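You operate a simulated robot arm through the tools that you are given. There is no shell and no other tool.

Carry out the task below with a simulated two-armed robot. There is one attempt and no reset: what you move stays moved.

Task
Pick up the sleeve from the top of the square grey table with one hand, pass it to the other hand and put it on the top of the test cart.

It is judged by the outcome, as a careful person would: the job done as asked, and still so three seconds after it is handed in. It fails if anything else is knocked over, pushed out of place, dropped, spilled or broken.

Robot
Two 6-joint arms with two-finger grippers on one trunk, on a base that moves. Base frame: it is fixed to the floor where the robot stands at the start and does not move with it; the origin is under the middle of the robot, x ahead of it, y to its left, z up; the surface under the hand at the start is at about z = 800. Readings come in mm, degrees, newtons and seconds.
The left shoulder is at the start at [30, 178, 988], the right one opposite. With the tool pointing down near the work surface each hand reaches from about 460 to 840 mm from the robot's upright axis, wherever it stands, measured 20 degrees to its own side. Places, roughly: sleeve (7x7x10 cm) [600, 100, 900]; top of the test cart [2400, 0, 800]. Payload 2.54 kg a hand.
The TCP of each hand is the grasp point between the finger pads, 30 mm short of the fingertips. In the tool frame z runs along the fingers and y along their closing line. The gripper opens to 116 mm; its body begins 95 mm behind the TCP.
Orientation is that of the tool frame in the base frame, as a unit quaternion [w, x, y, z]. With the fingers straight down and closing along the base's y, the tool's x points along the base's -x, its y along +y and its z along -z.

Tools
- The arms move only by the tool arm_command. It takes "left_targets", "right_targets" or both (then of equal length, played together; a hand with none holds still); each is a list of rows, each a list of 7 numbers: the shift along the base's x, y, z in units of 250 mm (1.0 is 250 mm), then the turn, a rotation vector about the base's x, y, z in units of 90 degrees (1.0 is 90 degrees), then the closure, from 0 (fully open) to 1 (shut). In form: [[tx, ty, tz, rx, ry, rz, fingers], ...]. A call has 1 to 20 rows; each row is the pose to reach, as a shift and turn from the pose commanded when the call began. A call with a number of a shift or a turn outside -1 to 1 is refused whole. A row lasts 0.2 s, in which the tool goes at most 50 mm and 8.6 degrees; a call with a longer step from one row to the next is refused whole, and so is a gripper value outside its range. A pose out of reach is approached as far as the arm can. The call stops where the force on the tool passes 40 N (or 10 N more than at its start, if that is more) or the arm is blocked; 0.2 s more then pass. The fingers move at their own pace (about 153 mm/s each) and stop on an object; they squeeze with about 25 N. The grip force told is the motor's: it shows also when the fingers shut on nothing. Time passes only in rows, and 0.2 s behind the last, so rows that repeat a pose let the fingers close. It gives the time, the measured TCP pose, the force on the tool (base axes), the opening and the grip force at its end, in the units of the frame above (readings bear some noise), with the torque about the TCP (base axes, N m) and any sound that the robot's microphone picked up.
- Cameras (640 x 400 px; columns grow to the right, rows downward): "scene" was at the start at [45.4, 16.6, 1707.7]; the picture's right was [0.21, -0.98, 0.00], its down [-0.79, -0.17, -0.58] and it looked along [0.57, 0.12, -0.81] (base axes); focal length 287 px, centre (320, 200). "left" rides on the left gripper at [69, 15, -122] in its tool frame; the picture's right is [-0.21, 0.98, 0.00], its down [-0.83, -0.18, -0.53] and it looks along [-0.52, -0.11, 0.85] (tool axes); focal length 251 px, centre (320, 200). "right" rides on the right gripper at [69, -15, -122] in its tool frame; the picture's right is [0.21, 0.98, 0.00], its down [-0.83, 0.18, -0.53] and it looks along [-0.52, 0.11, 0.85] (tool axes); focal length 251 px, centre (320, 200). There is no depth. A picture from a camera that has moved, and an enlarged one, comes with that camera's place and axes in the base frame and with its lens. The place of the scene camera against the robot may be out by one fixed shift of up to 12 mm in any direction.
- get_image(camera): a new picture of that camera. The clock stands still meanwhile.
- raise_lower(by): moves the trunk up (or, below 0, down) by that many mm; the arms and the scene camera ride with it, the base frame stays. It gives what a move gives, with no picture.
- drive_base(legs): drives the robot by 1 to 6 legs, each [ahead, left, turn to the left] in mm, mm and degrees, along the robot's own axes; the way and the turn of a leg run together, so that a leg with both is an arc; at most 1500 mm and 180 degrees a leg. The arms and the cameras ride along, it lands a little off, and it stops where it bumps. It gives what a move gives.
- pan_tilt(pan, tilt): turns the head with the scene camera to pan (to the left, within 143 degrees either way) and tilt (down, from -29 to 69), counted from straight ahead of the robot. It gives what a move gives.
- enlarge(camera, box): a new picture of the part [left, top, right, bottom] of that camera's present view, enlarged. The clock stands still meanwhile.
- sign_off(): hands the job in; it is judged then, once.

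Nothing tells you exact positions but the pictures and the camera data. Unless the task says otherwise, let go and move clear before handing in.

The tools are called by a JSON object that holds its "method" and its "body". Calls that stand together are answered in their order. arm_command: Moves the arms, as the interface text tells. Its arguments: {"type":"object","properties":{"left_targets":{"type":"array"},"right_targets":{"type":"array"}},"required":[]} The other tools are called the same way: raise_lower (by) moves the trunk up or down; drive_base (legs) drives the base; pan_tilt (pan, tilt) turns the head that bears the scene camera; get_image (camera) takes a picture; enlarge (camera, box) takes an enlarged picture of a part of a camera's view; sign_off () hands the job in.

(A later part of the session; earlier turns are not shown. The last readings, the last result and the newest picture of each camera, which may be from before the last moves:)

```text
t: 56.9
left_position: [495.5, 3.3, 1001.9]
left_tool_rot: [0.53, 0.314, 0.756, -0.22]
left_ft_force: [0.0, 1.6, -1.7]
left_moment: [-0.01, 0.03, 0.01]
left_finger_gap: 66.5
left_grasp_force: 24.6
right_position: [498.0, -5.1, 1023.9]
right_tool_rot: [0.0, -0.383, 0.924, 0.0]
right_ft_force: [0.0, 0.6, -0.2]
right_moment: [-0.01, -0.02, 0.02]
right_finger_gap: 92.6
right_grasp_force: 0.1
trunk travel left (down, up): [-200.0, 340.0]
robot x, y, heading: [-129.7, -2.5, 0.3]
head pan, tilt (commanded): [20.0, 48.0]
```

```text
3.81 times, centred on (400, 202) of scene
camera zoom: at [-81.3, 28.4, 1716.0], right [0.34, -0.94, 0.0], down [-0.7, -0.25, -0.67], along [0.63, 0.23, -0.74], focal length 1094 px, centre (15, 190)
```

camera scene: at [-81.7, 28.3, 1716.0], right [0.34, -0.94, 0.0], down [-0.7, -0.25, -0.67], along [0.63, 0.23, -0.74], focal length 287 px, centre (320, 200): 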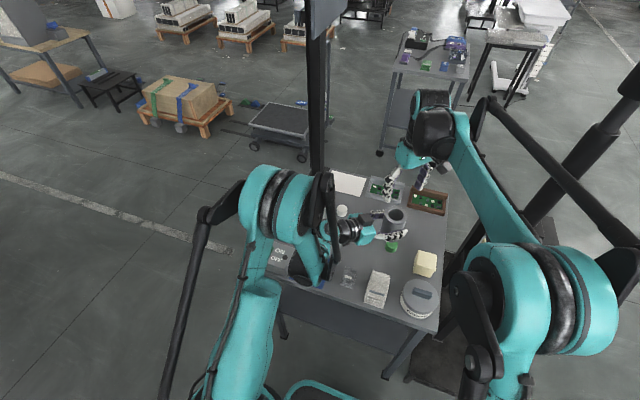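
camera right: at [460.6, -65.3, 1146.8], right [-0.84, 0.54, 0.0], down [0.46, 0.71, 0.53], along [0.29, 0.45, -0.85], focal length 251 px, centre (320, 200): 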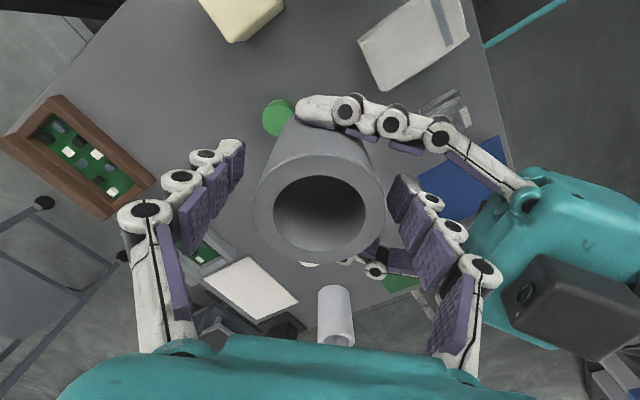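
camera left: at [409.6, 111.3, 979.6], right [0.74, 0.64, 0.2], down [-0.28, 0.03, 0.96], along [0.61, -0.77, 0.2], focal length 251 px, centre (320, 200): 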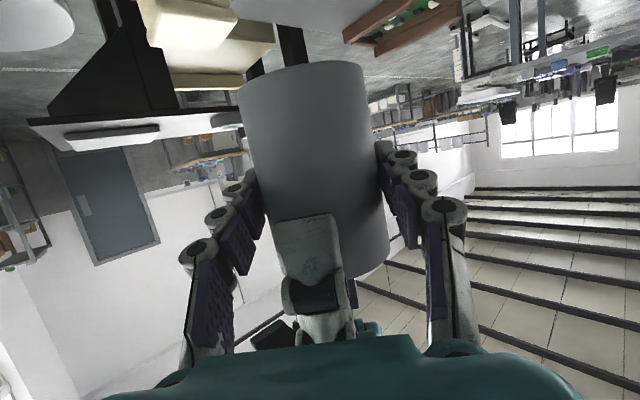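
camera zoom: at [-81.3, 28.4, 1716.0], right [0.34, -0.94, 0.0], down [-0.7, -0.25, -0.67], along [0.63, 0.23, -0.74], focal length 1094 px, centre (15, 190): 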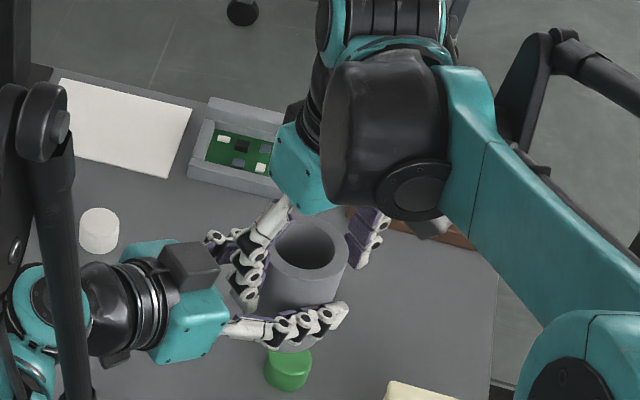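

Everything is clear. I'll go 10 mm deeper for a more secure grip, then close the right hand while the left keeps holding.

{"method": "arm_command", "body": {"right_targets": [[0, 0, -0.02, 0, 0, 0, 0.2], [0, 0, -0.04, 0, 0, 0, 0.2], [0, 0, -0.04, 0, 0, 0, 0.2]]}}

{"method": "get_image", "body": {"camera": "left"}}

{"method": "get_image", "body": {"camera": "right"}}

```text
t: 57.7
left_position: [495.7, 4.6, 1003.0]
left_tool_rot: [0.53, 0.314, 0.756, -0.22]
left_ft_force: [0.3, 0.7, -1.9]
left_moment: [-0.01, 0.0, 0.04]
left_finger_gap: 66.5
left_grasp_force: 25.3
right_position: [498.2, -5.7, 1016.0]
right_tool_rot: [0.0, -0.383, 0.924, -0.001]
right_ft_force: [0.1, 0.0, 0.4]
right_moment: [0.01, -0.02, 0.03]
right_finger_gap: 92.8
right_grasp_force: 0.1
trunk travel left (down, up): [-200.0, 340.0]
robot x, y, heading: [-130.6, 1.4, -0.2]
head pan, tilt (commanded): [20.0, 48.0]
```

```text
taken
camera left: at [409.6, 111.4, 979.5], right [0.74, 0.64, 0.2], down [-0.28, 0.03, 0.96], along [0.61, -0.77, 0.2], focal length 251 px, centre (320, 200)
```

left: 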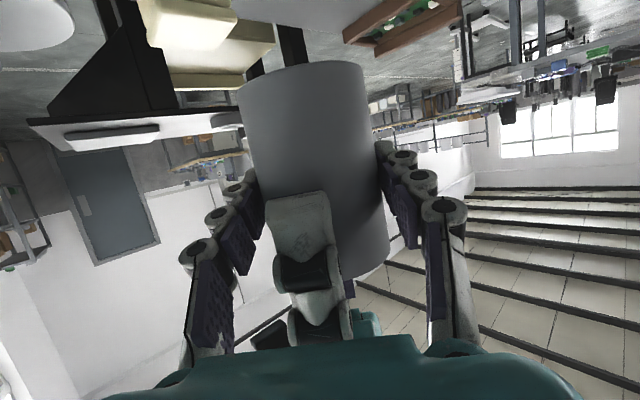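

```text
taken
camera right: at [460.2, -66.2, 1137.2], right [-0.84, 0.54, 0.0], down [0.46, 0.71, 0.53], along [0.29, 0.45, -0.85], focal length 251 px, centre (320, 200)
```

right: 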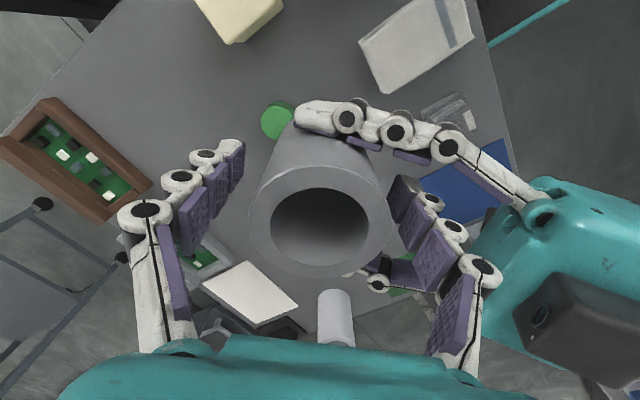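

Both fingers are evenly placed about the sleeve. Closing the right hand.

{"method": "arm_command", "body": {"right_targets": [[0, 0, 0, 0, 0, 0, 0.35], [0, 0, 0, 0, 0, 0, 1], [0, 0, 0, 0, 0, 0, 1], [0, 0, 0, 0, 0, 0, 1], [0, 0, 0, 0, 0, 0, 1]]}}

{"method": "get_image", "body": {"camera": "right"}}

{"method": "get_image", "body": {"camera": "left"}}

```text
t: 58.9
left_position: [495.3, 2.9, 1003.3]
left_tool_rot: [0.531, 0.313, 0.756, -0.219]
left_ft_force: [8.7, -5.8, -11.3]
left_moment: [-0.01, -0.05, 0.02]
left_finger_gap: 66.5
left_grasp_force: 25.0
right_position: [498.0, -5.2, 1016.2]
right_tool_rot: [-0.001, -0.383, 0.924, 0.001]
right_ft_force: [-8.3, 6.2, 7.6]
right_moment: [0.2, 0.18, 0.08]
right_finger_gap: 67.0
right_grasp_force: 25.0
trunk travel left (down, up): [-200.0, 340.0]
robot x, y, heading: [-128.2, -0.1, 0.2]
head pan, tilt (commanded): [20.0, 48.0]
```

```text
taken
camera right: at [460.0, -65.8, 1137.4], right [-0.84, 0.54, 0.0], down [0.46, 0.71, 0.53], along [0.29, 0.45, -0.85], focal length 251 px, centre (320, 200)
```

right: 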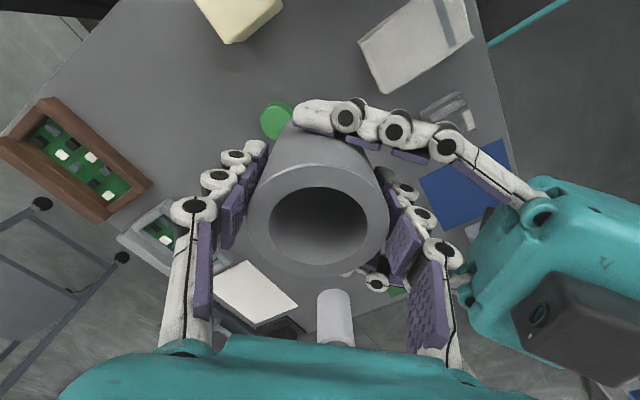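

```text
taken
camera left: at [409.8, 111.2, 979.5], right [0.74, 0.64, 0.2], down [-0.28, 0.03, 0.96], along [0.61, -0.77, 0.2], focal length 251 px, centre (320, 200)
```

left: 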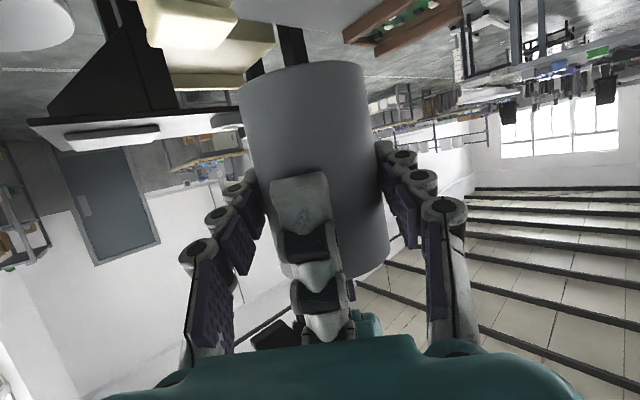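

Both hands hold the sleeve at 25 N each. There is about 10 N of internal force between them, so I'll ease the right hand by under a millimetre before the left lets go.

{"method": "arm_command", "body": {"right_targets": [[-0.002, 0.002, 0.002, 0, 0, 0, 1], [-0.003, 0.003, 0.004, 0, 0, 0, 1], [-0.003, 0.003, 0.004, 0, 0, 0, 1]]}}

```text
t: 59.7
left_position: [495.7, 3.3, 1002.0]
left_tool_rot: [0.531, 0.314, 0.756, -0.22]
left_ft_force: [4.8, -1.3, -0.7]
left_moment: [0.05, -0.18, -0.18]
left_finger_gap: 66.4
left_grasp_force: 25.2
right_position: [498.9, -6.7, 1015.0]
right_tool_rot: [-0.001, -0.382, 0.924, 0.0]
right_ft_force: [-3.9, 0.9, -0.7]
right_moment: [-0.03, 0.25, 0.23]
right_finger_gap: 67.4
right_grasp_force: 24.2
trunk travel left (down, up): [-200.0, 340.0]
robot x, y, heading: [-131.4, -0.7, 0.3]
head pan, tilt (commanded): [20.0, 48.0]
```

The internal force is down to about 4 N. Now the left hand opens while the right holds still.

{"method": "arm_command", "body": {"left_targets": [[0, 0, 0, 0, 0, 0, 0.38], [0, 0, 0, 0, 0, 0, 0.3], [0, 0, 0, 0, 0, 0, 0.15], [0, 0, 0, 0, 0, 0, 0], [0, 0, 0, 0, 0, 0, 0], [0, 0, 0, 0, 0, 0, 0]]}}

{"method": "get_image", "body": {"camera": "right"}}

{"method": "get_image", "body": {"camera": "left"}}

```text
t: 61.1
left_position: [496.1, 2.7, 1002.6]
left_tool_rot: [0.53, 0.315, 0.756, -0.221]
left_ft_force: [0.2, -0.7, -0.8]
left_moment: [-0.04, -0.03, 0.0]
left_finger_gap: 115.9
left_grasp_force: 0.1
right_position: [498.5, -5.2, 1016.5]
right_tool_rot: [0.0, -0.382, 0.924, 0.0]
right_ft_force: [0.0, -0.4, -0.1]
right_moment: [0.0, 0.0, 0.02]
right_finger_gap: 67.2
right_grasp_force: 24.7
trunk travel left (down, up): [-200.0, 340.0]
robot x, y, heading: [-129.9, -0.8, 0.1]
head pan, tilt (commanded): [20.0, 48.0]
```

```text
taken
camera right: at [459.5, -65.1, 1137.8], right [-0.84, 0.54, 0.0], down [0.46, 0.71, 0.53], along [0.29, 0.45, -0.85], focal length 251 px, centre (320, 200)
```

right: 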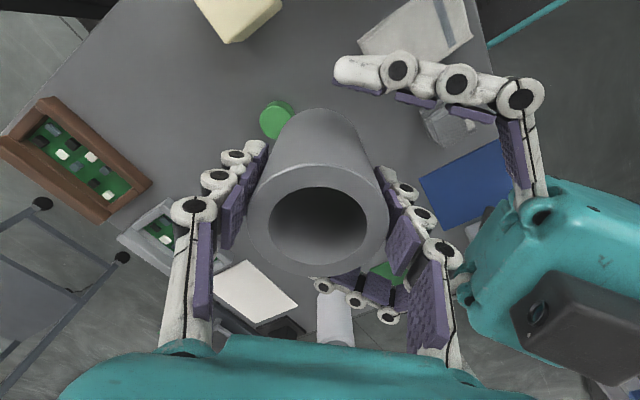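

```text
taken
camera left: at [409.6, 111.3, 979.5], right [0.74, 0.64, 0.2], down [-0.28, 0.03, 0.96], along [0.61, -0.77, 0.2], focal length 251 px, centre (320, 200)
```

left: 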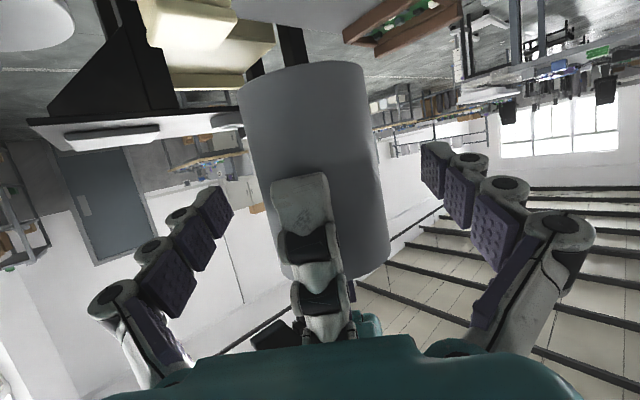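

The right hand now holds the sleeve alone and it hasn't moved. The left hand retreats a little first, still fully open.

{"method": "arm_command", "body": {"left_targets": [[-0.02, 0.02, 0, 0, 0, 0, 0], [-0.06, 0.06, 0, 0, 0, 0, 0], [-0.1, 0.1, 0, 0, 0, 0, 0], [-0.14, 0.14, 0, 0, 0, 0, 0], [-0.16, 0.16, 0, 0, 0, 0, 0]]}}

{"method": "get_image", "body": {"camera": "left"}}

{"method": "get_image", "body": {"camera": "right"}}

```text
t: 62.3
left_position: [469.7, 46.9, 1016.5]
left_tool_rot: [0.53, 0.314, 0.756, -0.22]
left_ft_force: [-0.7, 0.2, 0.4]
left_moment: [0.03, 0.01, -0.01]
left_finger_gap: 115.7
left_grasp_force: 0.1
left hand out of reach, approached as far as the arm can: row 3, 4, 5
right_position: [498.3, -4.4, 1015.1]
right_tool_rot: [0.0, -0.383, 0.924, 0.0]
right_ft_force: [0.4, -0.6, 0.2]
right_moment: [0.0, 0.01, -0.03]
right_finger_gap: 67.5
right_grasp_force: 25.0
trunk travel left (down, up): [-200.0, 340.0]
robot x, y, heading: [-133.4, 1.0, 0.1]
head pan, tilt (commanded): [20.0, 48.0]
```

```text
taken
camera left: at [382.3, 155.4, 994.1], right [0.74, 0.64, 0.2], down [-0.28, 0.03, 0.96], along [0.61, -0.77, 0.2], focal length 251 px, centre (320, 200)
```

left: 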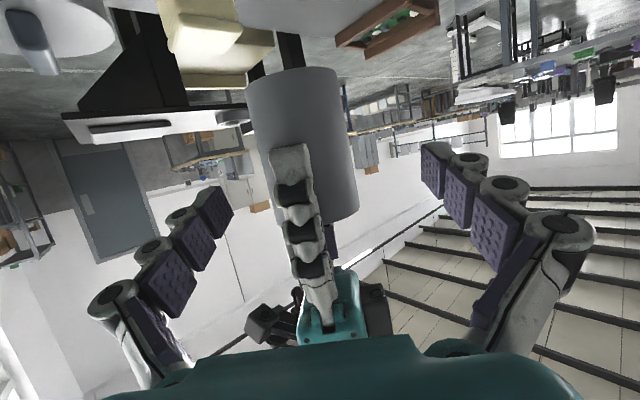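

```text
taken
camera right: at [459.4, -65.0, 1137.8], right [-0.84, 0.54, 0.0], down [0.46, 0.71, 0.53], along [0.29, 0.45, -0.85], focal length 251 px, centre (320, 200)
```

right: 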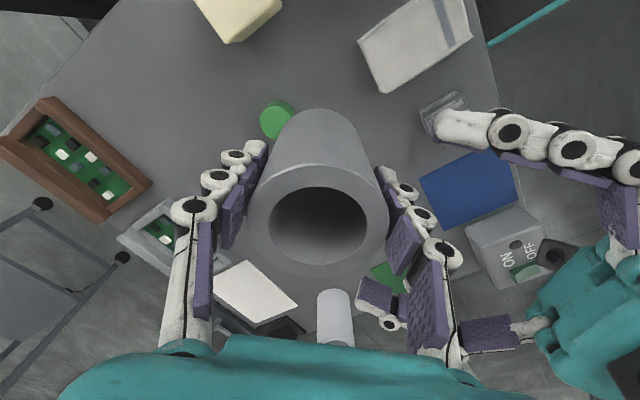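

The left arm reached its inner limit, but its fingers are clear of the sleeve on both sides. Next I'll draw the right hand with the sleeve away, diagonally forward and right, slowly.

{"method": "arm_command", "body": {"right_targets": [[0.01, -0.01, 0, 0, 0, 0, 1], [0.03, -0.03, 0, 0, 0, 0, 1], [0.055, -0.055, 0, 0, 0, 0, 1], [0.08, -0.08, 0, 0, 0, 0, 1], [0.105, -0.105, 0, 0, 0, 0, 1], [0.13, -0.13, 0, 0, 0, 0, 1], [0.155, -0.155, 0, 0, 0, 0, 1], [0.18, -0.18, 0, 0, 0, 0, 1], [0.205, -0.205, 0, 0, 0, 0, 1], [0.22, -0.22, 0, 0, 0, 0, 1], [0.226, -0.226, 0, 0, 0, 0, 1]]}}

{"method": "get_image", "body": {"camera": "right"}}

{"method": "get_image", "body": {"camera": "left"}}

{"method": "get_image", "body": {"camera": "scene"}}

```text
t: 64.7
left_position: [468.5, 47.3, 1017.1]
left_tool_rot: [0.53, 0.314, 0.757, -0.219]
left_ft_force: [0.3, 0.1, 0.0]
left_moment: [-0.01, -0.01, 0.02]
left_finger_gap: 116.1
left_grasp_force: 0.0
right_position: [554.1, -60.3, 1016.0]
right_tool_rot: [0.0, -0.383, 0.924, 0.0]
right_ft_force: [0.9, -0.4, -0.2]
right_moment: [0.0, 0.02, -0.02]
right_finger_gap: 67.4
right_grasp_force: 25.1
trunk travel left (down, up): [-200.0, 340.0]
robot x, y, heading: [-129.2, -0.6, -0.2]
head pan, tilt (commanded): [20.0, 48.0]
```

```text
taken
camera right: at [516.0, -121.1, 1137.1], right [-0.84, 0.54, 0.0], down [0.46, 0.71, 0.53], along [0.29, 0.45, -0.85], focal length 251 px, centre (320, 200)
```

right: 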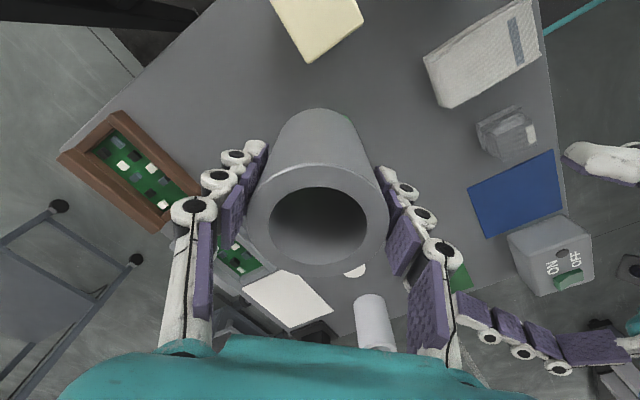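

```text
taken
camera left: at [382.5, 155.3, 994.0], right [0.74, 0.64, 0.2], down [-0.28, 0.03, 0.96], along [0.61, -0.77, 0.2], focal length 251 px, centre (320, 200)
```

left: 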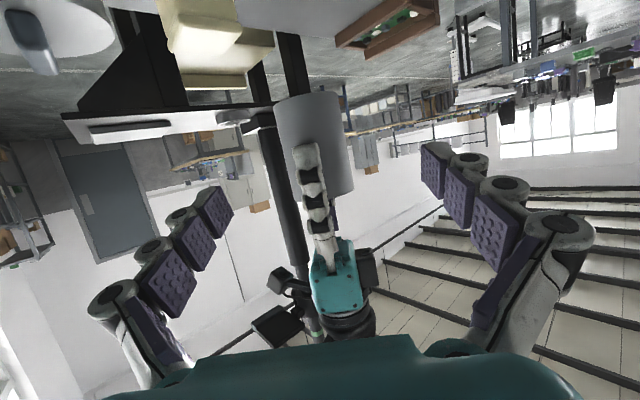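

```text
taken
camera scene: at [-81.2, 28.3, 1716.0], right [0.34, -0.94, 0.0], down [-0.7, -0.25, -0.67], along [0.63, 0.23, -0.74], focal length 287 px, centre (320, 200)
```

scene: 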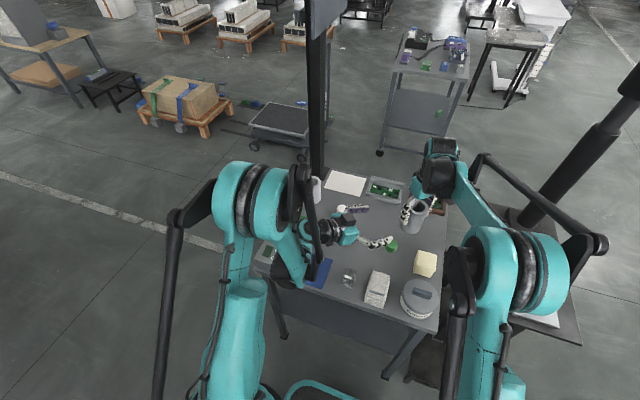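

The hand-over is done: the right hand has the sleeve and the two hands are well apart. Next the left hand folds back to its upright start pose, on its own side.

{"method": "arm_command", "body": {"left_targets": [[-0.03, 0.07, 0.03, 0.02, 0.05, 0.03, 0], [-0.07, 0.14, 0.06, 0.046, 0.11, 0.065, 0], [-0.115, 0.21, 0.09, 0.073, 0.175, 0.104, 0], [-0.16, 0.28, 0.12, 0.1, 0.24, 0.142, 0], [-0.205, 0.35, 0.15, 0.126, 0.305, 0.18, 0], [-0.25, 0.42, 0.18, 0.153, 0.37, 0.219, 0], [-0.295, 0.49, 0.21, 0.18, 0.435, 0.257, 0], [-0.34, 0.56, 0.24, 0.207, 0.5, 0.296, 0], [-0.385, 0.63, 0.27, 0.234, 0.565, 0.334, 0], [-0.43, 0.7, 0.295, 0.26, 0.63, 0.373, 0], [-0.475, 0.76, 0.315, 0.284, 0.687, 0.407, 0], [-0.52, 0.815, 0.33, 0.304, 0.735, 0.435, 0], [-0.552, 0.852, 0.332, 0.304, 0.735, 0.435, 0]]}}

{"method": "get_image", "body": {"camera": "scene"}}

{"method": "get_image", "body": {"camera": "right"}}

```text
t: 67.5
left_position: [328.9, 259.7, 1098.7]
left_tool_rot: [0.002, 0.0, 1.0, -0.001]
left_ft_force: [0.2, 0.3, -0.2]
left_moment: [0.04, -0.01, -0.01]
left_finger_gap: 116.1
left_grasp_force: 0.1
right_position: [552.7, -60.9, 1016.3]
right_tool_rot: [0.0, -0.382, 0.924, 0.0]
right_ft_force: [0.4, -0.8, 0.8]
right_moment: [-0.01, 0.01, 0.01]
right_finger_gap: 67.0
right_grasp_force: 25.0
trunk travel left (down, up): [-200.0, 340.0]
robot x, y, heading: [-130.4, 0.0, -0.3]
head pan, tilt (commanded): [20.0, 48.0]
```

```text
taken
camera scene: at [-82.3, 28.4, 1716.0], right [0.34, -0.94, 0.0], down [-0.7, -0.25, -0.67], along [0.63, 0.23, -0.74], focal length 287 px, centre (320, 200)
```

scene: 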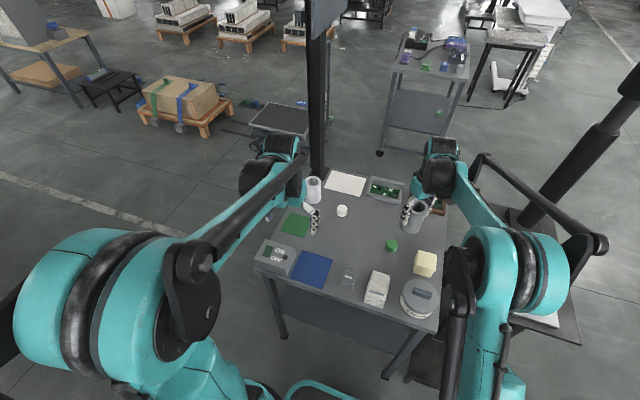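

```text
taken
camera right: at [515.2, -120.9, 1137.6], right [-0.84, 0.54, 0.0], down [0.46, 0.71, 0.53], along [0.29, 0.45, -0.85], focal length 251 px, centre (320, 200)
```

right: 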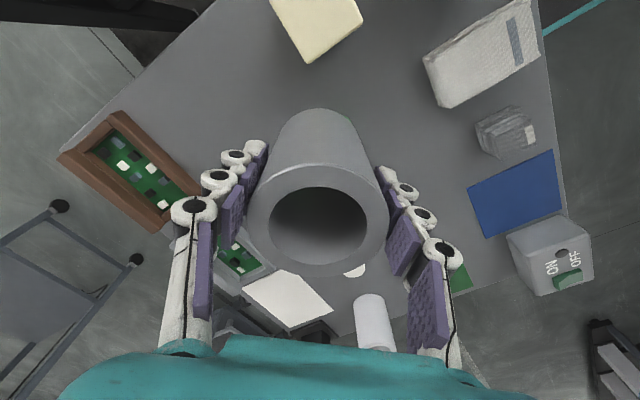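

Everything on the table is still in place. I'll bring the sleeve up and closer to the robot for travelling, gently.

{"method": "arm_command", "body": {"right_targets": [[0, 0, 0.03, 0, 0, 0, 1], [-0.01, -0.01, 0.08, 0, 0, 0, 1], [-0.05, -0.03, 0.14, 0, 0, 0, 1], [-0.1, -0.05, 0.2, 0, 0, 0, 1], [-0.16, -0.075, 0.25, 0, 0, 0, 1], [-0.22, -0.1, 0.29, 0, 0, 0, 1], [-0.28, -0.125, 0.32, 0, 0, 0, 1], [-0.34, -0.15, 0.34, 0, 0, 0, 1], [-0.4, -0.175, 0.34, 0, 0, 0, 1], [-0.46, -0.2, 0.34, 0, 0, 0, 1], [-0.52, -0.225, 0.34, 0, 0, 0, 1], [-0.58, -0.25, 0.34, 0, 0, 0, 1], [-0.64, -0.275, 0.34, 0, 0, 0, 1], [-0.7, -0.3, 0.34, 0, 0, 0, 1], [-0.76, -0.325, 0.34, 0, 0, 0, 1], [-0.81, -0.345, 0.34, 0, 0, 0, 1], [-0.84, -0.36, 0.34, 0, 0, 0, 1]]}}

{"method": "get_image", "body": {"camera": "right"}}

{"method": "pan_tilt", "body": {"pan": -45, "tilt": 35}}

{"method": "get_image", "body": {"camera": "scene"}}

```text
t: 71.1
left_position: [329.8, 259.7, 1098.2]
left_tool_rot: [0.002, 0.0, 1.0, 0.001]
left_ft_force: [-0.6, 0.7, -0.4]
left_moment: [0.01, 0.0, 0.0]
left_finger_gap: 116.0
left_grasp_force: 0.1
right_position: [344.5, -152.0, 1102.8]
right_tool_rot: [0.0, -0.383, 0.924, 0.0]
right_ft_force: [0.3, 0.9, -1.8]
right_moment: [0.04, -0.04, 0.01]
right_finger_gap: 67.3
right_grasp_force: 24.9
trunk travel left (down, up): [-200.0, 340.0]
robot x, y, heading: [-129.8, -0.8, 0.1]
head pan, tilt (commanded): [20.0, 48.0]
```

```text
taken
camera right: at [305.9, -211.8, 1225.1], right [-0.84, 0.54, 0.0], down [0.46, 0.71, 0.53], along [0.29, 0.45, -0.85], focal length 251 px, centre (320, 200)
```

right: 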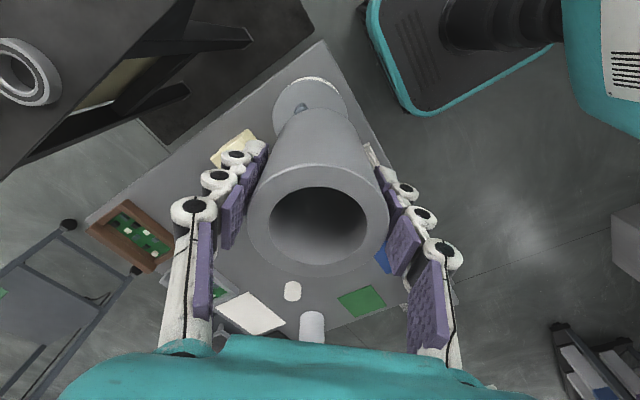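

```text
t: 72.4
left_position: [329.6, 260.1, 1099.6]
left_tool_rot: [0.001, 0.0, 1.0, -0.001]
left_ft_force: [-0.1, -0.3, -0.7]
left_moment: [-0.01, -0.01, 0.01]
left_finger_gap: 116.2
left_grasp_force: 0.0
right_position: [345.0, -151.4, 1102.9]
right_tool_rot: [0.0, -0.383, 0.924, 0.0]
right_ft_force: [0.0, 0.4, -1.8]
right_moment: [0.01, -0.01, -0.01]
right_finger_gap: 67.4
right_grasp_force: 24.9
trunk travel left (down, up): [-200.0, 340.0]
robot x, y, heading: [-131.6, -0.3, -0.1]
head pan, tilt (commanded): [-45.0, 35.0]
```

```text
taken
camera scene: at [-93.2, -60.8, 1735.0], right [-0.71, -0.71, 0.0], down [-0.41, 0.41, -0.82], along [0.58, -0.58, -0.57], focal length 287 px, centre (320, 200)
```

scene: 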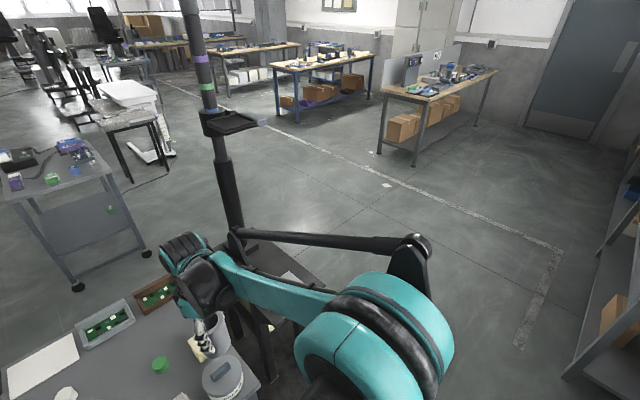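

The sleeve hasn't moved in the right hand. I'll drive around the right-hand side, keeping well clear of the stack-light stand and the shelf, first sideways to the right.

{"method": "drive_base", "body": {"legs": [[0, -700, 0]]}}

{"method": "get_image", "body": {"camera": "right"}}

{"method": "get_image", "body": {"camera": "scene"}}

```text
t: 76.3
left_position: [328.6, -445.4, 1098.9]
left_tool_rot: [0.0, 0.005, 1.0, 0.0]
left_ft_force: [0.1, 0.3, 0.9]
left_moment: [0.02, 0.02, 0.0]
left_finger_gap: 116.0
left_grasp_force: 0.0
right_position: [339.4, -856.9, 1102.6]
right_tool_rot: [0.0, -0.378, 0.926, 0.0]
right_ft_force: [0.3, -0.9, -1.8]
right_moment: [-0.01, -0.01, 0.0]
right_finger_gap: 67.1
right_grasp_force: 25.3
trunk travel left (down, up): [-200.0, 340.0]
robot x, y, heading: [-128.4, -703.2, -0.5]
head pan, tilt (commanded): [-45.0, 35.0]
```

```text
taken
camera right: at [301.0, -916.9, 1225.0], right [-0.84, 0.55, 0.0], down [0.46, 0.71, 0.53], along [0.29, 0.45, -0.85], focal length 251 px, centre (320, 200)
```

right: 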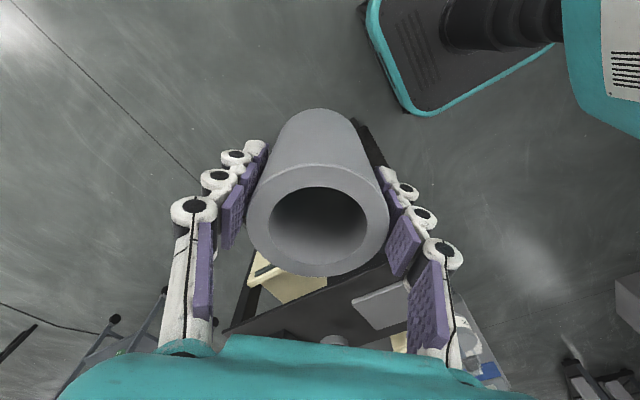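

```text
taken
camera scene: at [-97.2, -763.1, 1735.0], right [-0.71, -0.7, 0.0], down [-0.4, 0.41, -0.82], along [0.57, -0.58, -0.57], focal length 287 px, centre (320, 200)
```

scene: 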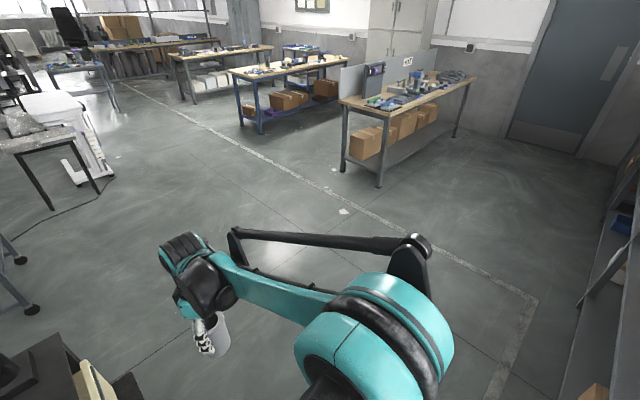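

Clear floor ahead-right. Next a diagonal leg out past the stand.

{"method": "drive_base", "body": {"legs": [[500, -750, 0]]}}

{"method": "pan_tilt", "body": {"pan": 30, "tilt": 30}}

{"method": "get_image", "body": {"camera": "scene"}}

{"method": "get_image", "body": {"camera": "right"}}

```text
t: 81.1
left_position: [822.2, -1227.2, 1099.2]
left_tool_rot: [0.002, 0.011, 1.0, -0.001]
left_ft_force: [0.7, 0.1, -0.5]
left_moment: [0.05, 0.02, 0.04]
left_finger_gap: 115.8
left_grasp_force: 0.1
right_position: [827.3, -1640.2, 1104.2]
right_tool_rot: [0.001, -0.372, 0.928, 0.0]
right_ft_force: [-0.1, 0.0, -2.4]
right_moment: [-0.02, 0.01, -0.01]
right_finger_gap: 67.2
right_grasp_force: 24.9
trunk travel left (down, up): [-200.0, 340.0]
robot x, y, heading: [354.6, -1478.2, -1.3]
head pan, tilt (commanded): [-45.0, 35.0]
```

```text
t: 82.6
left_position: [821.5, -1227.7, 1099.4]
left_tool_rot: [0.001, 0.011, 1.0, 0.0]
left_ft_force: [0.4, -0.4, -0.2]
left_moment: [-0.02, 0.0, -0.02]
left_finger_gap: 115.9
left_grasp_force: 0.1
right_position: [827.1, -1638.3, 1104.5]
right_tool_rot: [0.0, -0.372, 0.928, 0.0]
right_ft_force: [0.6, 0.2, -2.4]
right_moment: [0.0, 0.07, 0.02]
right_finger_gap: 67.3
right_grasp_force: 24.8
trunk travel left (down, up): [-200.0, 340.0]
robot x, y, heading: [360.0, -1477.6, -1.2]
head pan, tilt (commanded): [30.0, 30.0]
```

```text
taken
camera scene: at [410.0, -1432.3, 1742.8], right [0.48, -0.88, 0.0], down [-0.44, -0.24, -0.87], along [0.76, 0.42, -0.5], focal length 287 px, centre (320, 200)
```

scene: 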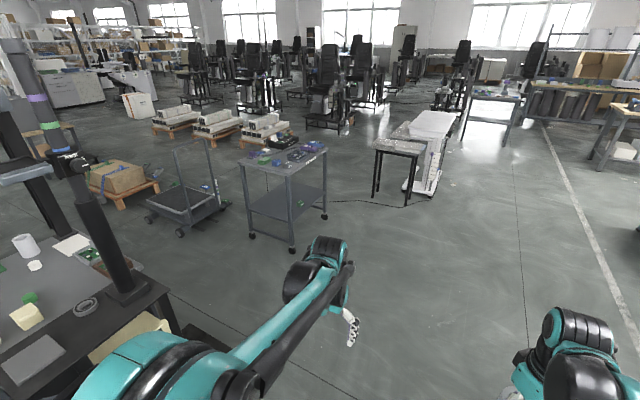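

```text
taken
camera right: at [787.6, -1698.9, 1225.1], right [-0.83, 0.56, 0.0], down [0.47, 0.7, 0.53], along [0.3, 0.44, -0.85], focal length 251 px, centre (320, 200)
```

right: 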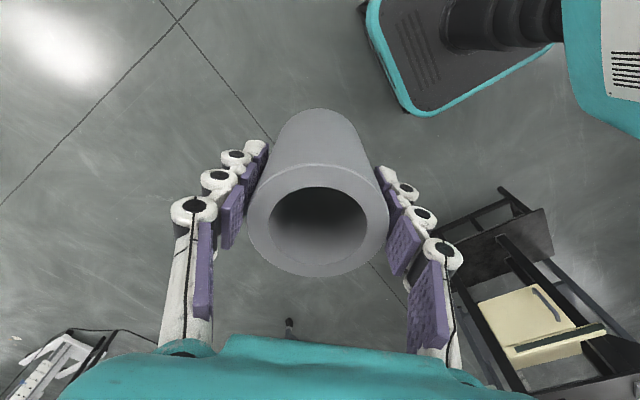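

The way ahead is clear. I'll drive forward past the stand and correct the small heading error.

{"method": "drive_base", "body": {"legs": [[1080, 0, 1.2]]}}

{"method": "pan_tilt", "body": {"pan": 60, "tilt": 30}}

{"method": "get_image", "body": {"camera": "scene"}}

{"method": "enlarge", "body": {"camera": "scene", "box": [300, 80, 500, 220]}}

```text
t: 88.0
left_position: [1877.4, -1213.2, 1098.2]
left_tool_rot: [0.001, -0.009, 1.0, 0.0]
left_ft_force: [-0.4, -0.4, -0.6]
left_moment: [0.03, 0.01, 0.0]
left_finger_gap: 115.9
left_grasp_force: 0.1
right_position: [1899.2, -1623.0, 1103.4]
right_tool_rot: [0.0, -0.391, 0.92, 0.0]
right_ft_force: [-0.7, 1.4, -2.2]
right_moment: [-0.03, 0.0, 0.0]
right_finger_gap: 67.3
right_grasp_force: 25.1
trunk travel left (down, up): [-200.0, 340.0]
robot x, y, heading: [1421.4, -1479.8, 1.0]
head pan, tilt (commanded): [30.0, 30.0]
```

```text
t: 89.0
left_position: [1877.0, -1211.6, 1098.2]
left_tool_rot: [0.001, -0.008, 1.0, 0.0]
left_ft_force: [-0.8, -0.2, -0.6]
left_moment: [0.02, 0.03, 0.03]
left_finger_gap: 116.1
left_grasp_force: 0.1
right_position: [1898.3, -1622.6, 1102.8]
right_tool_rot: [0.0, -0.391, 0.92, 0.001]
right_ft_force: [0.7, -0.4, -1.9]
right_moment: [-0.03, 0.01, -0.01]
right_finger_gap: 67.4
right_grasp_force: 24.6
trunk travel left (down, up): [-200.0, 340.0]
robot x, y, heading: [1418.0, -1483.0, 1.0]
head pan, tilt (commanded): [60.0, 30.0]
```

```text
taken
camera scene: at [1440.0, -1400.5, 1742.8], right [0.87, -0.49, 0.0], down [-0.24, -0.44, -0.87], along [0.42, 0.76, -0.5], focal length 287 px, centre (320, 200)
```

scene: 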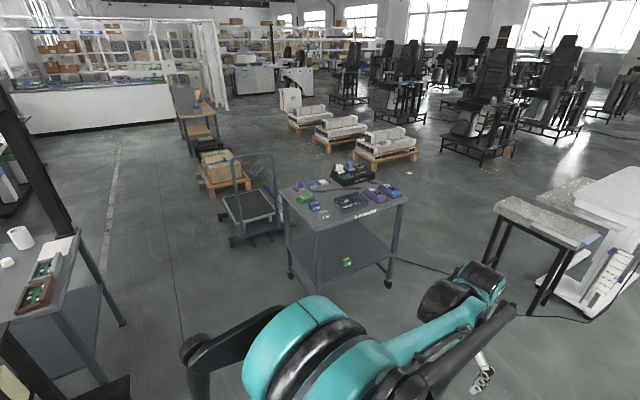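

```text
2.86 times, centred on (400, 150) of scene
camera zoom: at [1440.0, -1400.5, 1742.8], right [0.87, -0.49, 0.0], down [-0.24, -0.44, -0.87], along [0.42, 0.76, -0.5], focal length 821 px, centre (91, 343)
```

zoom: 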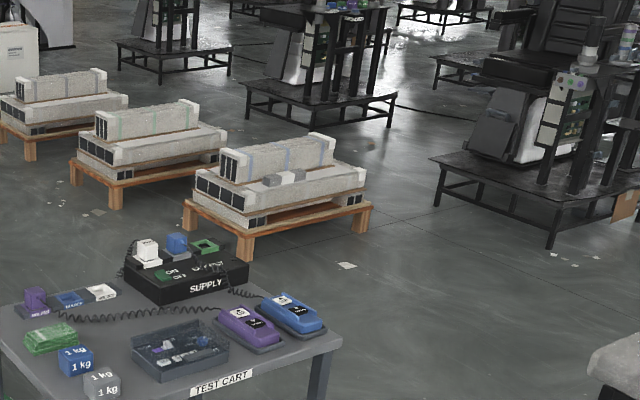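

The view shows the cart's items clearly, with a free patch in the middle. I'll slide left to come in front of the cart, with room both to it and to the table behind.

{"method": "drive_base", "body": {"legs": [[150, 700, -0.5], [0, 700, -0.5]]}}

{"method": "pan_tilt", "body": {"pan": 0, "tilt": 45}}

{"method": "get_image", "body": {"camera": "scene"}}

{"method": "get_image", "body": {"camera": "right"}}

```text
t: 96.4
left_position: [2012.9, 186.8, 1098.4]
left_tool_rot: [0.0, -0.003, 1.0, 0.0]
left_ft_force: [0.0, 1.1, 0.2]
left_moment: [-0.03, 0.01, 0.04]
left_finger_gap: 116.1
left_grasp_force: 0.1
right_position: [2028.7, -224.5, 1103.0]
right_tool_rot: [0.0, -0.385, 0.923, 0.0]
right_ft_force: [0.1, -0.6, -1.4]
right_moment: [-0.05, 0.02, -0.03]
right_finger_gap: 67.5
right_grasp_force: 24.8
trunk travel left (down, up): [-200.0, 340.0]
robot x, y, heading: [1555.1, -75.3, 0.5]
head pan, tilt (commanded): [60.0, 30.0]
```

```text
t: 97.7
left_position: [2012.2, 186.4, 1099.6]
left_tool_rot: [0.001, -0.002, 1.0, 0.0]
left_ft_force: [0.8, -0.1, 0.2]
left_moment: [-0.05, 0.01, 0.04]
left_finger_gap: 116.3
left_grasp_force: 0.2
right_position: [2029.2, -225.1, 1103.6]
right_tool_rot: [0.001, -0.385, 0.923, 0.0]
right_ft_force: [0.9, -0.7, -1.2]
right_moment: [0.03, 0.04, 0.01]
right_finger_gap: 67.3
right_grasp_force: 24.3
trunk travel left (down, up): [-200.0, 340.0]
robot x, y, heading: [1554.1, -76.2, 0.4]
head pan, tilt (commanded): [0.0, 45.0]
```

```text
taken
camera scene: at [1610.2, -75.1, 1720.2], right [0.01, -1.0, 0.0], down [-0.71, 0.0, -0.71], along [0.71, 0.0, -0.71], focal length 287 px, centre (320, 200)
```

scene: 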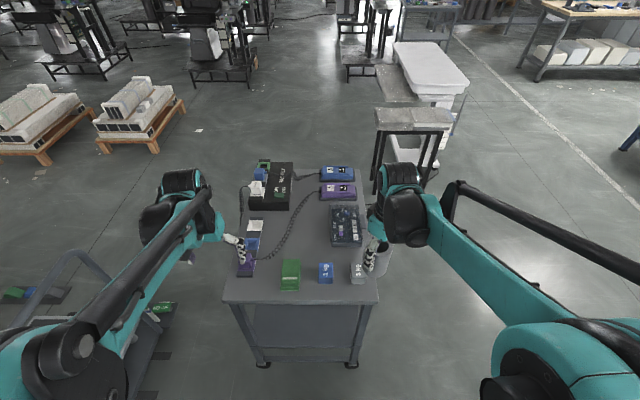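

```text
taken
camera right: at [1991.7, -286.2, 1225.1], right [-0.84, 0.54, 0.0], down [0.45, 0.71, 0.53], along [0.29, 0.45, -0.85], focal length 251 px, centre (320, 200)
```

right: 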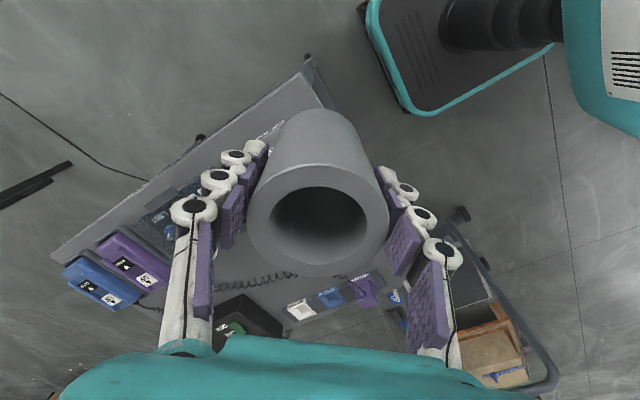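

I'm in front of the cart now. I'll enlarge the cart top to pick the exact spot.

{"method": "enlarge", "body": {"camera": "scene", "box": [210, 150, 400, 310]}}

{"method": "enlarge", "body": {"camera": "left", "box": [0, 0, 640, 400]}}

```text
2.50 times, centred on (305, 230) of scene
camera zoom: at [1610.2, -75.1, 1720.2], right [0.01, -1.0, 0.0], down [-0.71, 0.0, -0.71], along [0.71, 0.0, -0.71], focal length 718 px, centre (358, 125)
```

zoom: 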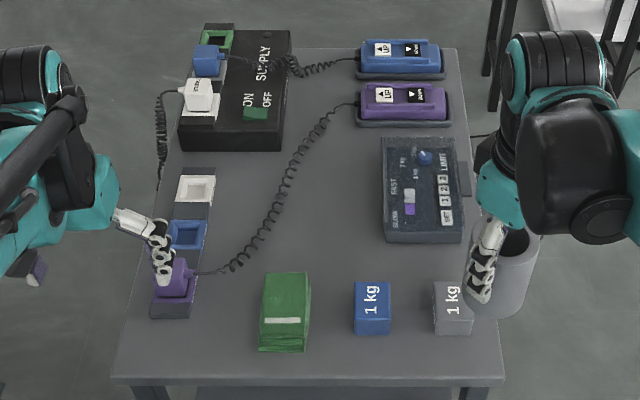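

```text
1.00 times, centred on (320, 200) of left (not enlarged: the box is as wide or as high as the picture)
camera zoom: at [1943.6, 200.1, 1221.0], right [0.21, 0.98, 0.0], down [0.83, -0.18, 0.54], along [0.52, -0.11, -0.84], focal length 251 px, centre (320, 200)
```

zoom: 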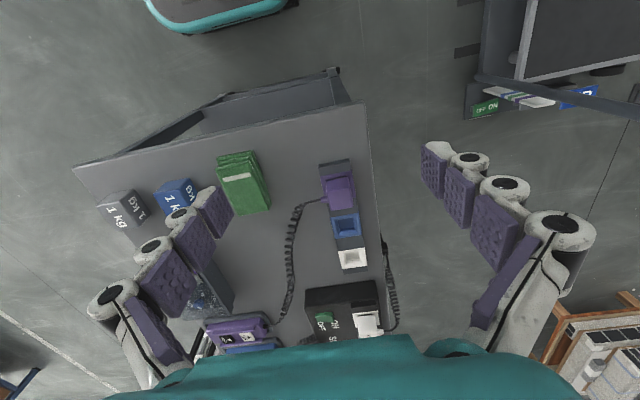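

The free patch is around [2305, -13], between the cord and the meter box and behind the blocks. It's a bit far for the right arm, so I'll drive 140 mm closer and straighten the heading.

{"method": "drive_base", "body": {"legs": [[140, 0, -0.4]]}}

{"method": "pan_tilt", "body": {"pan": 0, "tilt": 52}}

{"method": "get_image", "body": {"camera": "scene"}}

{"method": "enlarge", "body": {"camera": "scene", "box": [210, 130, 420, 310]}}

{"method": "get_image", "body": {"camera": "right"}}

{"method": "get_image", "body": {"camera": "left"}}

```text
t: 99.0
left_position: [2155.2, 183.1, 1098.2]
left_tool_rot: [0.001, 0.001, 1.0, 0.001]
left_ft_force: [0.9, 0.4, -0.2]
left_moment: [0.02, 0.1, 0.01]
left_finger_gap: 115.9
left_grasp_force: 0.0
right_position: [2168.5, -228.6, 1102.4]
right_tool_rot: [-0.001, -0.382, 0.924, 0.0]
right_ft_force: [0.7, -0.7, -1.6]
right_moment: [0.0, 0.06, -0.02]
right_finger_gap: 67.3
right_grasp_force: 25.2
trunk travel left (down, up): [-200.0, 340.0]
robot x, y, heading: [1692.2, -75.3, -0.1]
head pan, tilt (commanded): [0.0, 45.0]
```

```text
t: 99.7
left_position: [2153.0, 182.7, 1098.8]
left_tool_rot: [0.001, 0.0, 1.0, 0.0]
left_ft_force: [0.0, 0.8, -0.2]
left_moment: [-0.01, 0.03, 0.01]
left_finger_gap: 116.0
left_grasp_force: 0.0
right_position: [2167.7, -228.6, 1103.5]
right_tool_rot: [0.001, -0.382, 0.924, 0.0]
right_ft_force: [-0.1, 0.3, -1.2]
right_moment: [0.0, 0.01, 0.0]
right_finger_gap: 67.2
right_grasp_force: 24.5
trunk travel left (down, up): [-200.0, 340.0]
robot x, y, heading: [1694.1, -76.4, -0.1]
head pan, tilt (commanded): [0.0, 52.0]
```

```text
taken
camera scene: at [1742.3, -75.3, 1710.6], right [0.0, -1.0, 0.0], down [-0.79, 0.0, -0.62], along [0.62, 0.0, -0.79], focal length 287 px, centre (320, 200)
```

scene: 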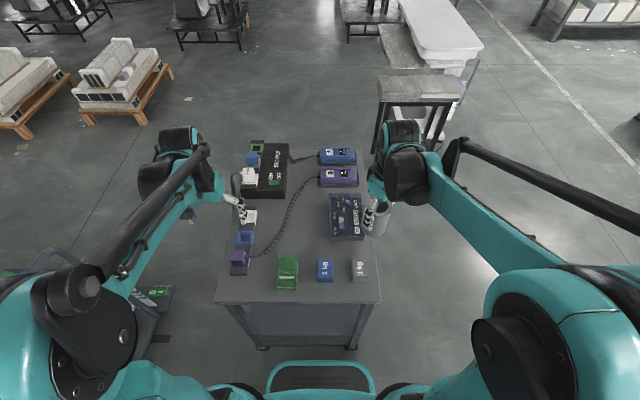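

```text
2.22 times, centred on (315, 220) of scene
camera zoom: at [1742.3, -75.3, 1710.6], right [0.0, -1.0, 0.0], down [-0.79, 0.0, -0.62], along [0.62, 0.0, -0.79], focal length 638 px, centre (331, 156)
```

zoom: 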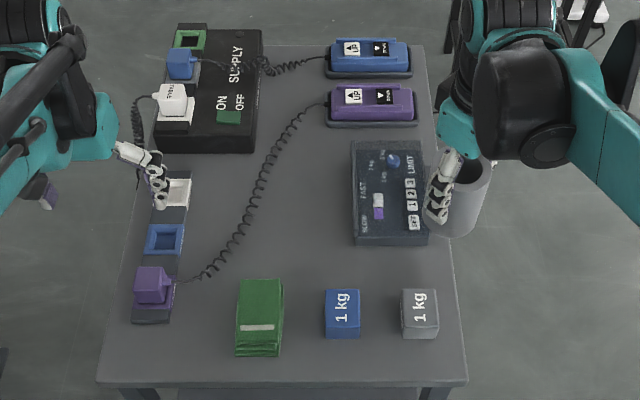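

```text
taken
camera right: at [2128.9, -288.6, 1225.2], right [-0.84, 0.54, 0.0], down [0.46, 0.71, 0.53], along [0.29, 0.45, -0.85], focal length 251 px, centre (320, 200)
```

right: 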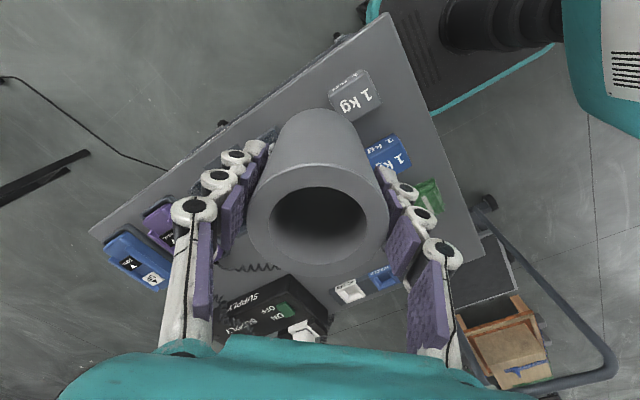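

```text
taken
camera left: at [2083.8, 198.0, 1221.1], right [0.22, 0.98, 0.0], down [0.82, -0.18, 0.54], along [0.52, -0.12, -0.84], focal length 251 px, centre (320, 200)
```

left: 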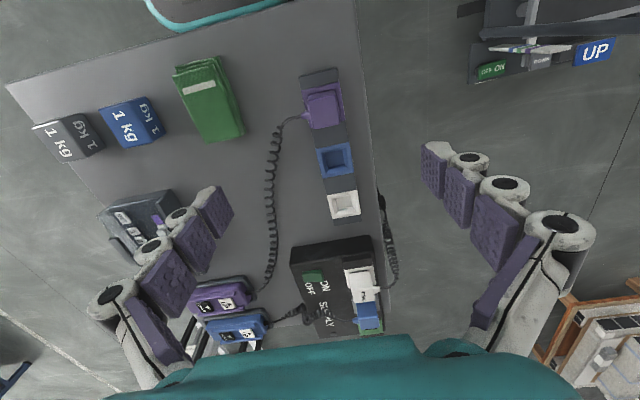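

The target patch is around [2305, -20]. To cancel any scene-camera offset I'll cross-check it with the left wrist camera.

{"method": "enlarge", "body": {"camera": "left", "box": [80, 40, 340, 300]}}

{"method": "enlarge", "body": {"camera": "right", "box": [180, 60, 480, 340]}}

```text
1.54 times, centred on (210, 170) of left
camera zoom: at [2083.8, 198.0, 1221.1], right [0.22, 0.98, 0.0], down [0.82, -0.18, 0.54], along [0.52, -0.12, -0.84], focal length 387 px, centre (489, 246)
```

zoom: 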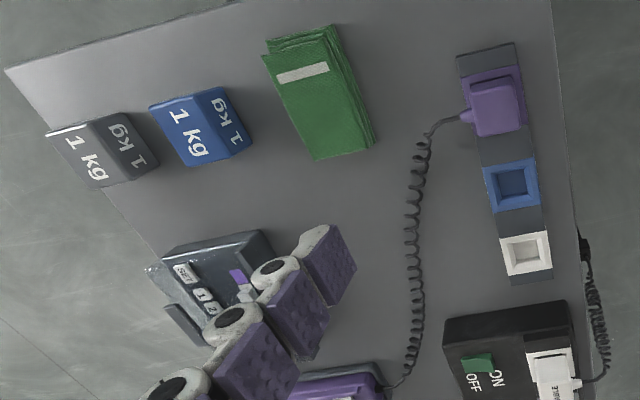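

```text
1.43 times, centred on (330, 200) of right
camera zoom: at [2128.9, -288.6, 1225.2], right [-0.84, 0.54, 0.0], down [0.46, 0.71, 0.53], along [0.29, 0.45, -0.85], focal length 359 px, centre (306, 200)
```

zoom: 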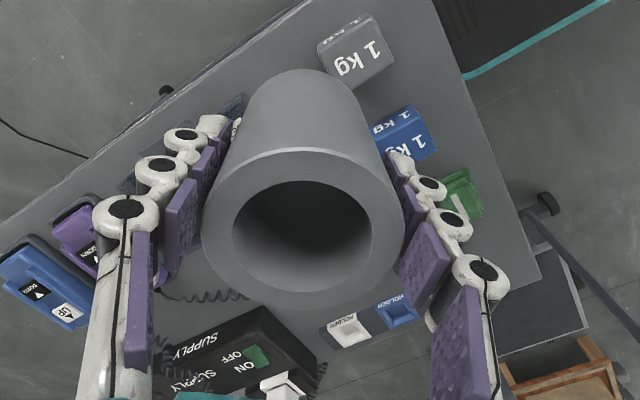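

The cross-check shows the scene camera reads about 10 mm too far in x, so I'll aim for [2292, -26], midway between the cord and the meter box. I'll carry the sleeve over that point at the present height.

{"method": "arm_command", "body": {"right_targets": [[0.015, 0.025, 0, 0, 0, 0, 1], [0.045, 0.075, 0, 0, 0, 0, 1], [0.08, 0.13, 0, 0, 0, 0, 1], [0.115, 0.188, 0, 0, 0, 0, 1], [0.15, 0.245, 0, 0, 0, 0, 1], [0.185, 0.302, 0, 0, 0, 0, 1], [0.22, 0.36, 0, 0, 0, 0, 1], [0.255, 0.416, 0, 0, 0, 0, 1], [0.29, 0.474, 0, 0, 0, 0, 1], [0.325, 0.531, 0, 0, 0, 0, 1], [0.36, 0.588, 0, 0, 0, 0, 1], [0.395, 0.645, 0, 0, 0, 0, 1], [0.43, 0.702, 0, 0, 0, 0, 1], [0.46, 0.752, 0, 0, 0, 0, 1], [0.483, 0.79, 0, 0, 0, 0, 1], [0.496, 0.81, 0, 0, 0, 0, 1], [0.496, 0.81, 0, 0, 0, 0, 1]]}}

{"method": "get_image", "body": {"camera": "right"}}

{"method": "get_image", "body": {"camera": "left"}}

{"method": "enlarge", "body": {"camera": "scene", "box": [210, 130, 420, 310]}}

```text
t: 103.3
left_position: [2152.6, 182.4, 1098.8]
left_tool_rot: [0.001, 0.001, 1.0, 0.0]
left_ft_force: [0.1, -0.7, 0.0]
left_moment: [0.0, 0.03, 0.0]
left_finger_gap: 115.8
left_grasp_force: 0.0
right_position: [2292.6, -24.1, 1103.3]
right_tool_rot: [0.001, -0.381, 0.925, 0.0]
right_ft_force: [0.0, 0.5, -1.3]
right_moment: [-0.01, -0.01, -0.02]
right_finger_gap: 67.3
right_grasp_force: 25.5
trunk travel left (down, up): [-200.0, 340.0]
robot x, y, heading: [1693.5, -76.1, -0.2]
head pan, tilt (commanded): [0.0, 52.0]
```

```text
taken
camera right: at [2253.1, -84.5, 1225.2], right [-0.84, 0.54, 0.0], down [0.46, 0.71, 0.53], along [0.29, 0.45, -0.85], focal length 251 px, centre (320, 200)
```

right: 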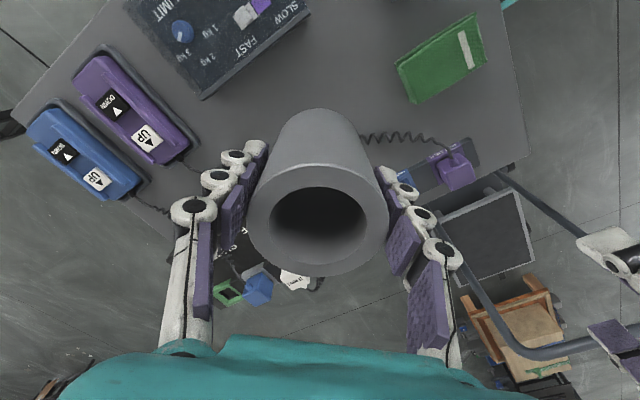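

```text
taken
camera left: at [2084.1, 198.0, 1221.0], right [0.22, 0.98, 0.0], down [0.82, -0.18, 0.54], along [0.52, -0.12, -0.84], focal length 251 px, centre (320, 200)
```

left: 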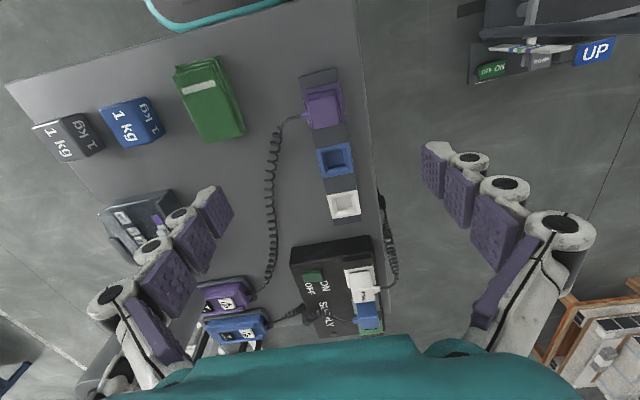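

```text
2.22 times, centred on (315, 220) of scene
camera zoom: at [1742.7, -75.2, 1710.6], right [0.0, -1.0, 0.0], down [-0.79, 0.0, -0.62], along [0.62, 0.0, -0.79], focal length 638 px, centre (331, 156)
```

zoom: 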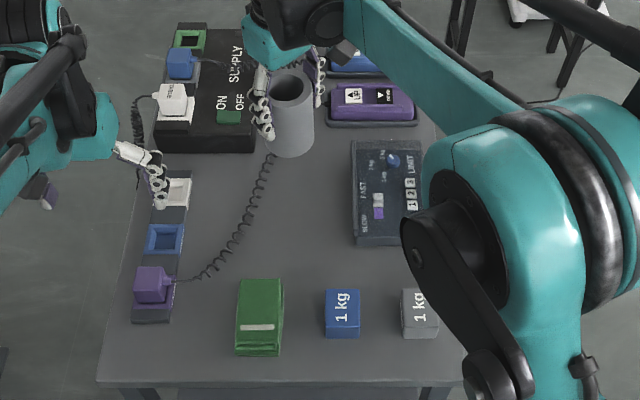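

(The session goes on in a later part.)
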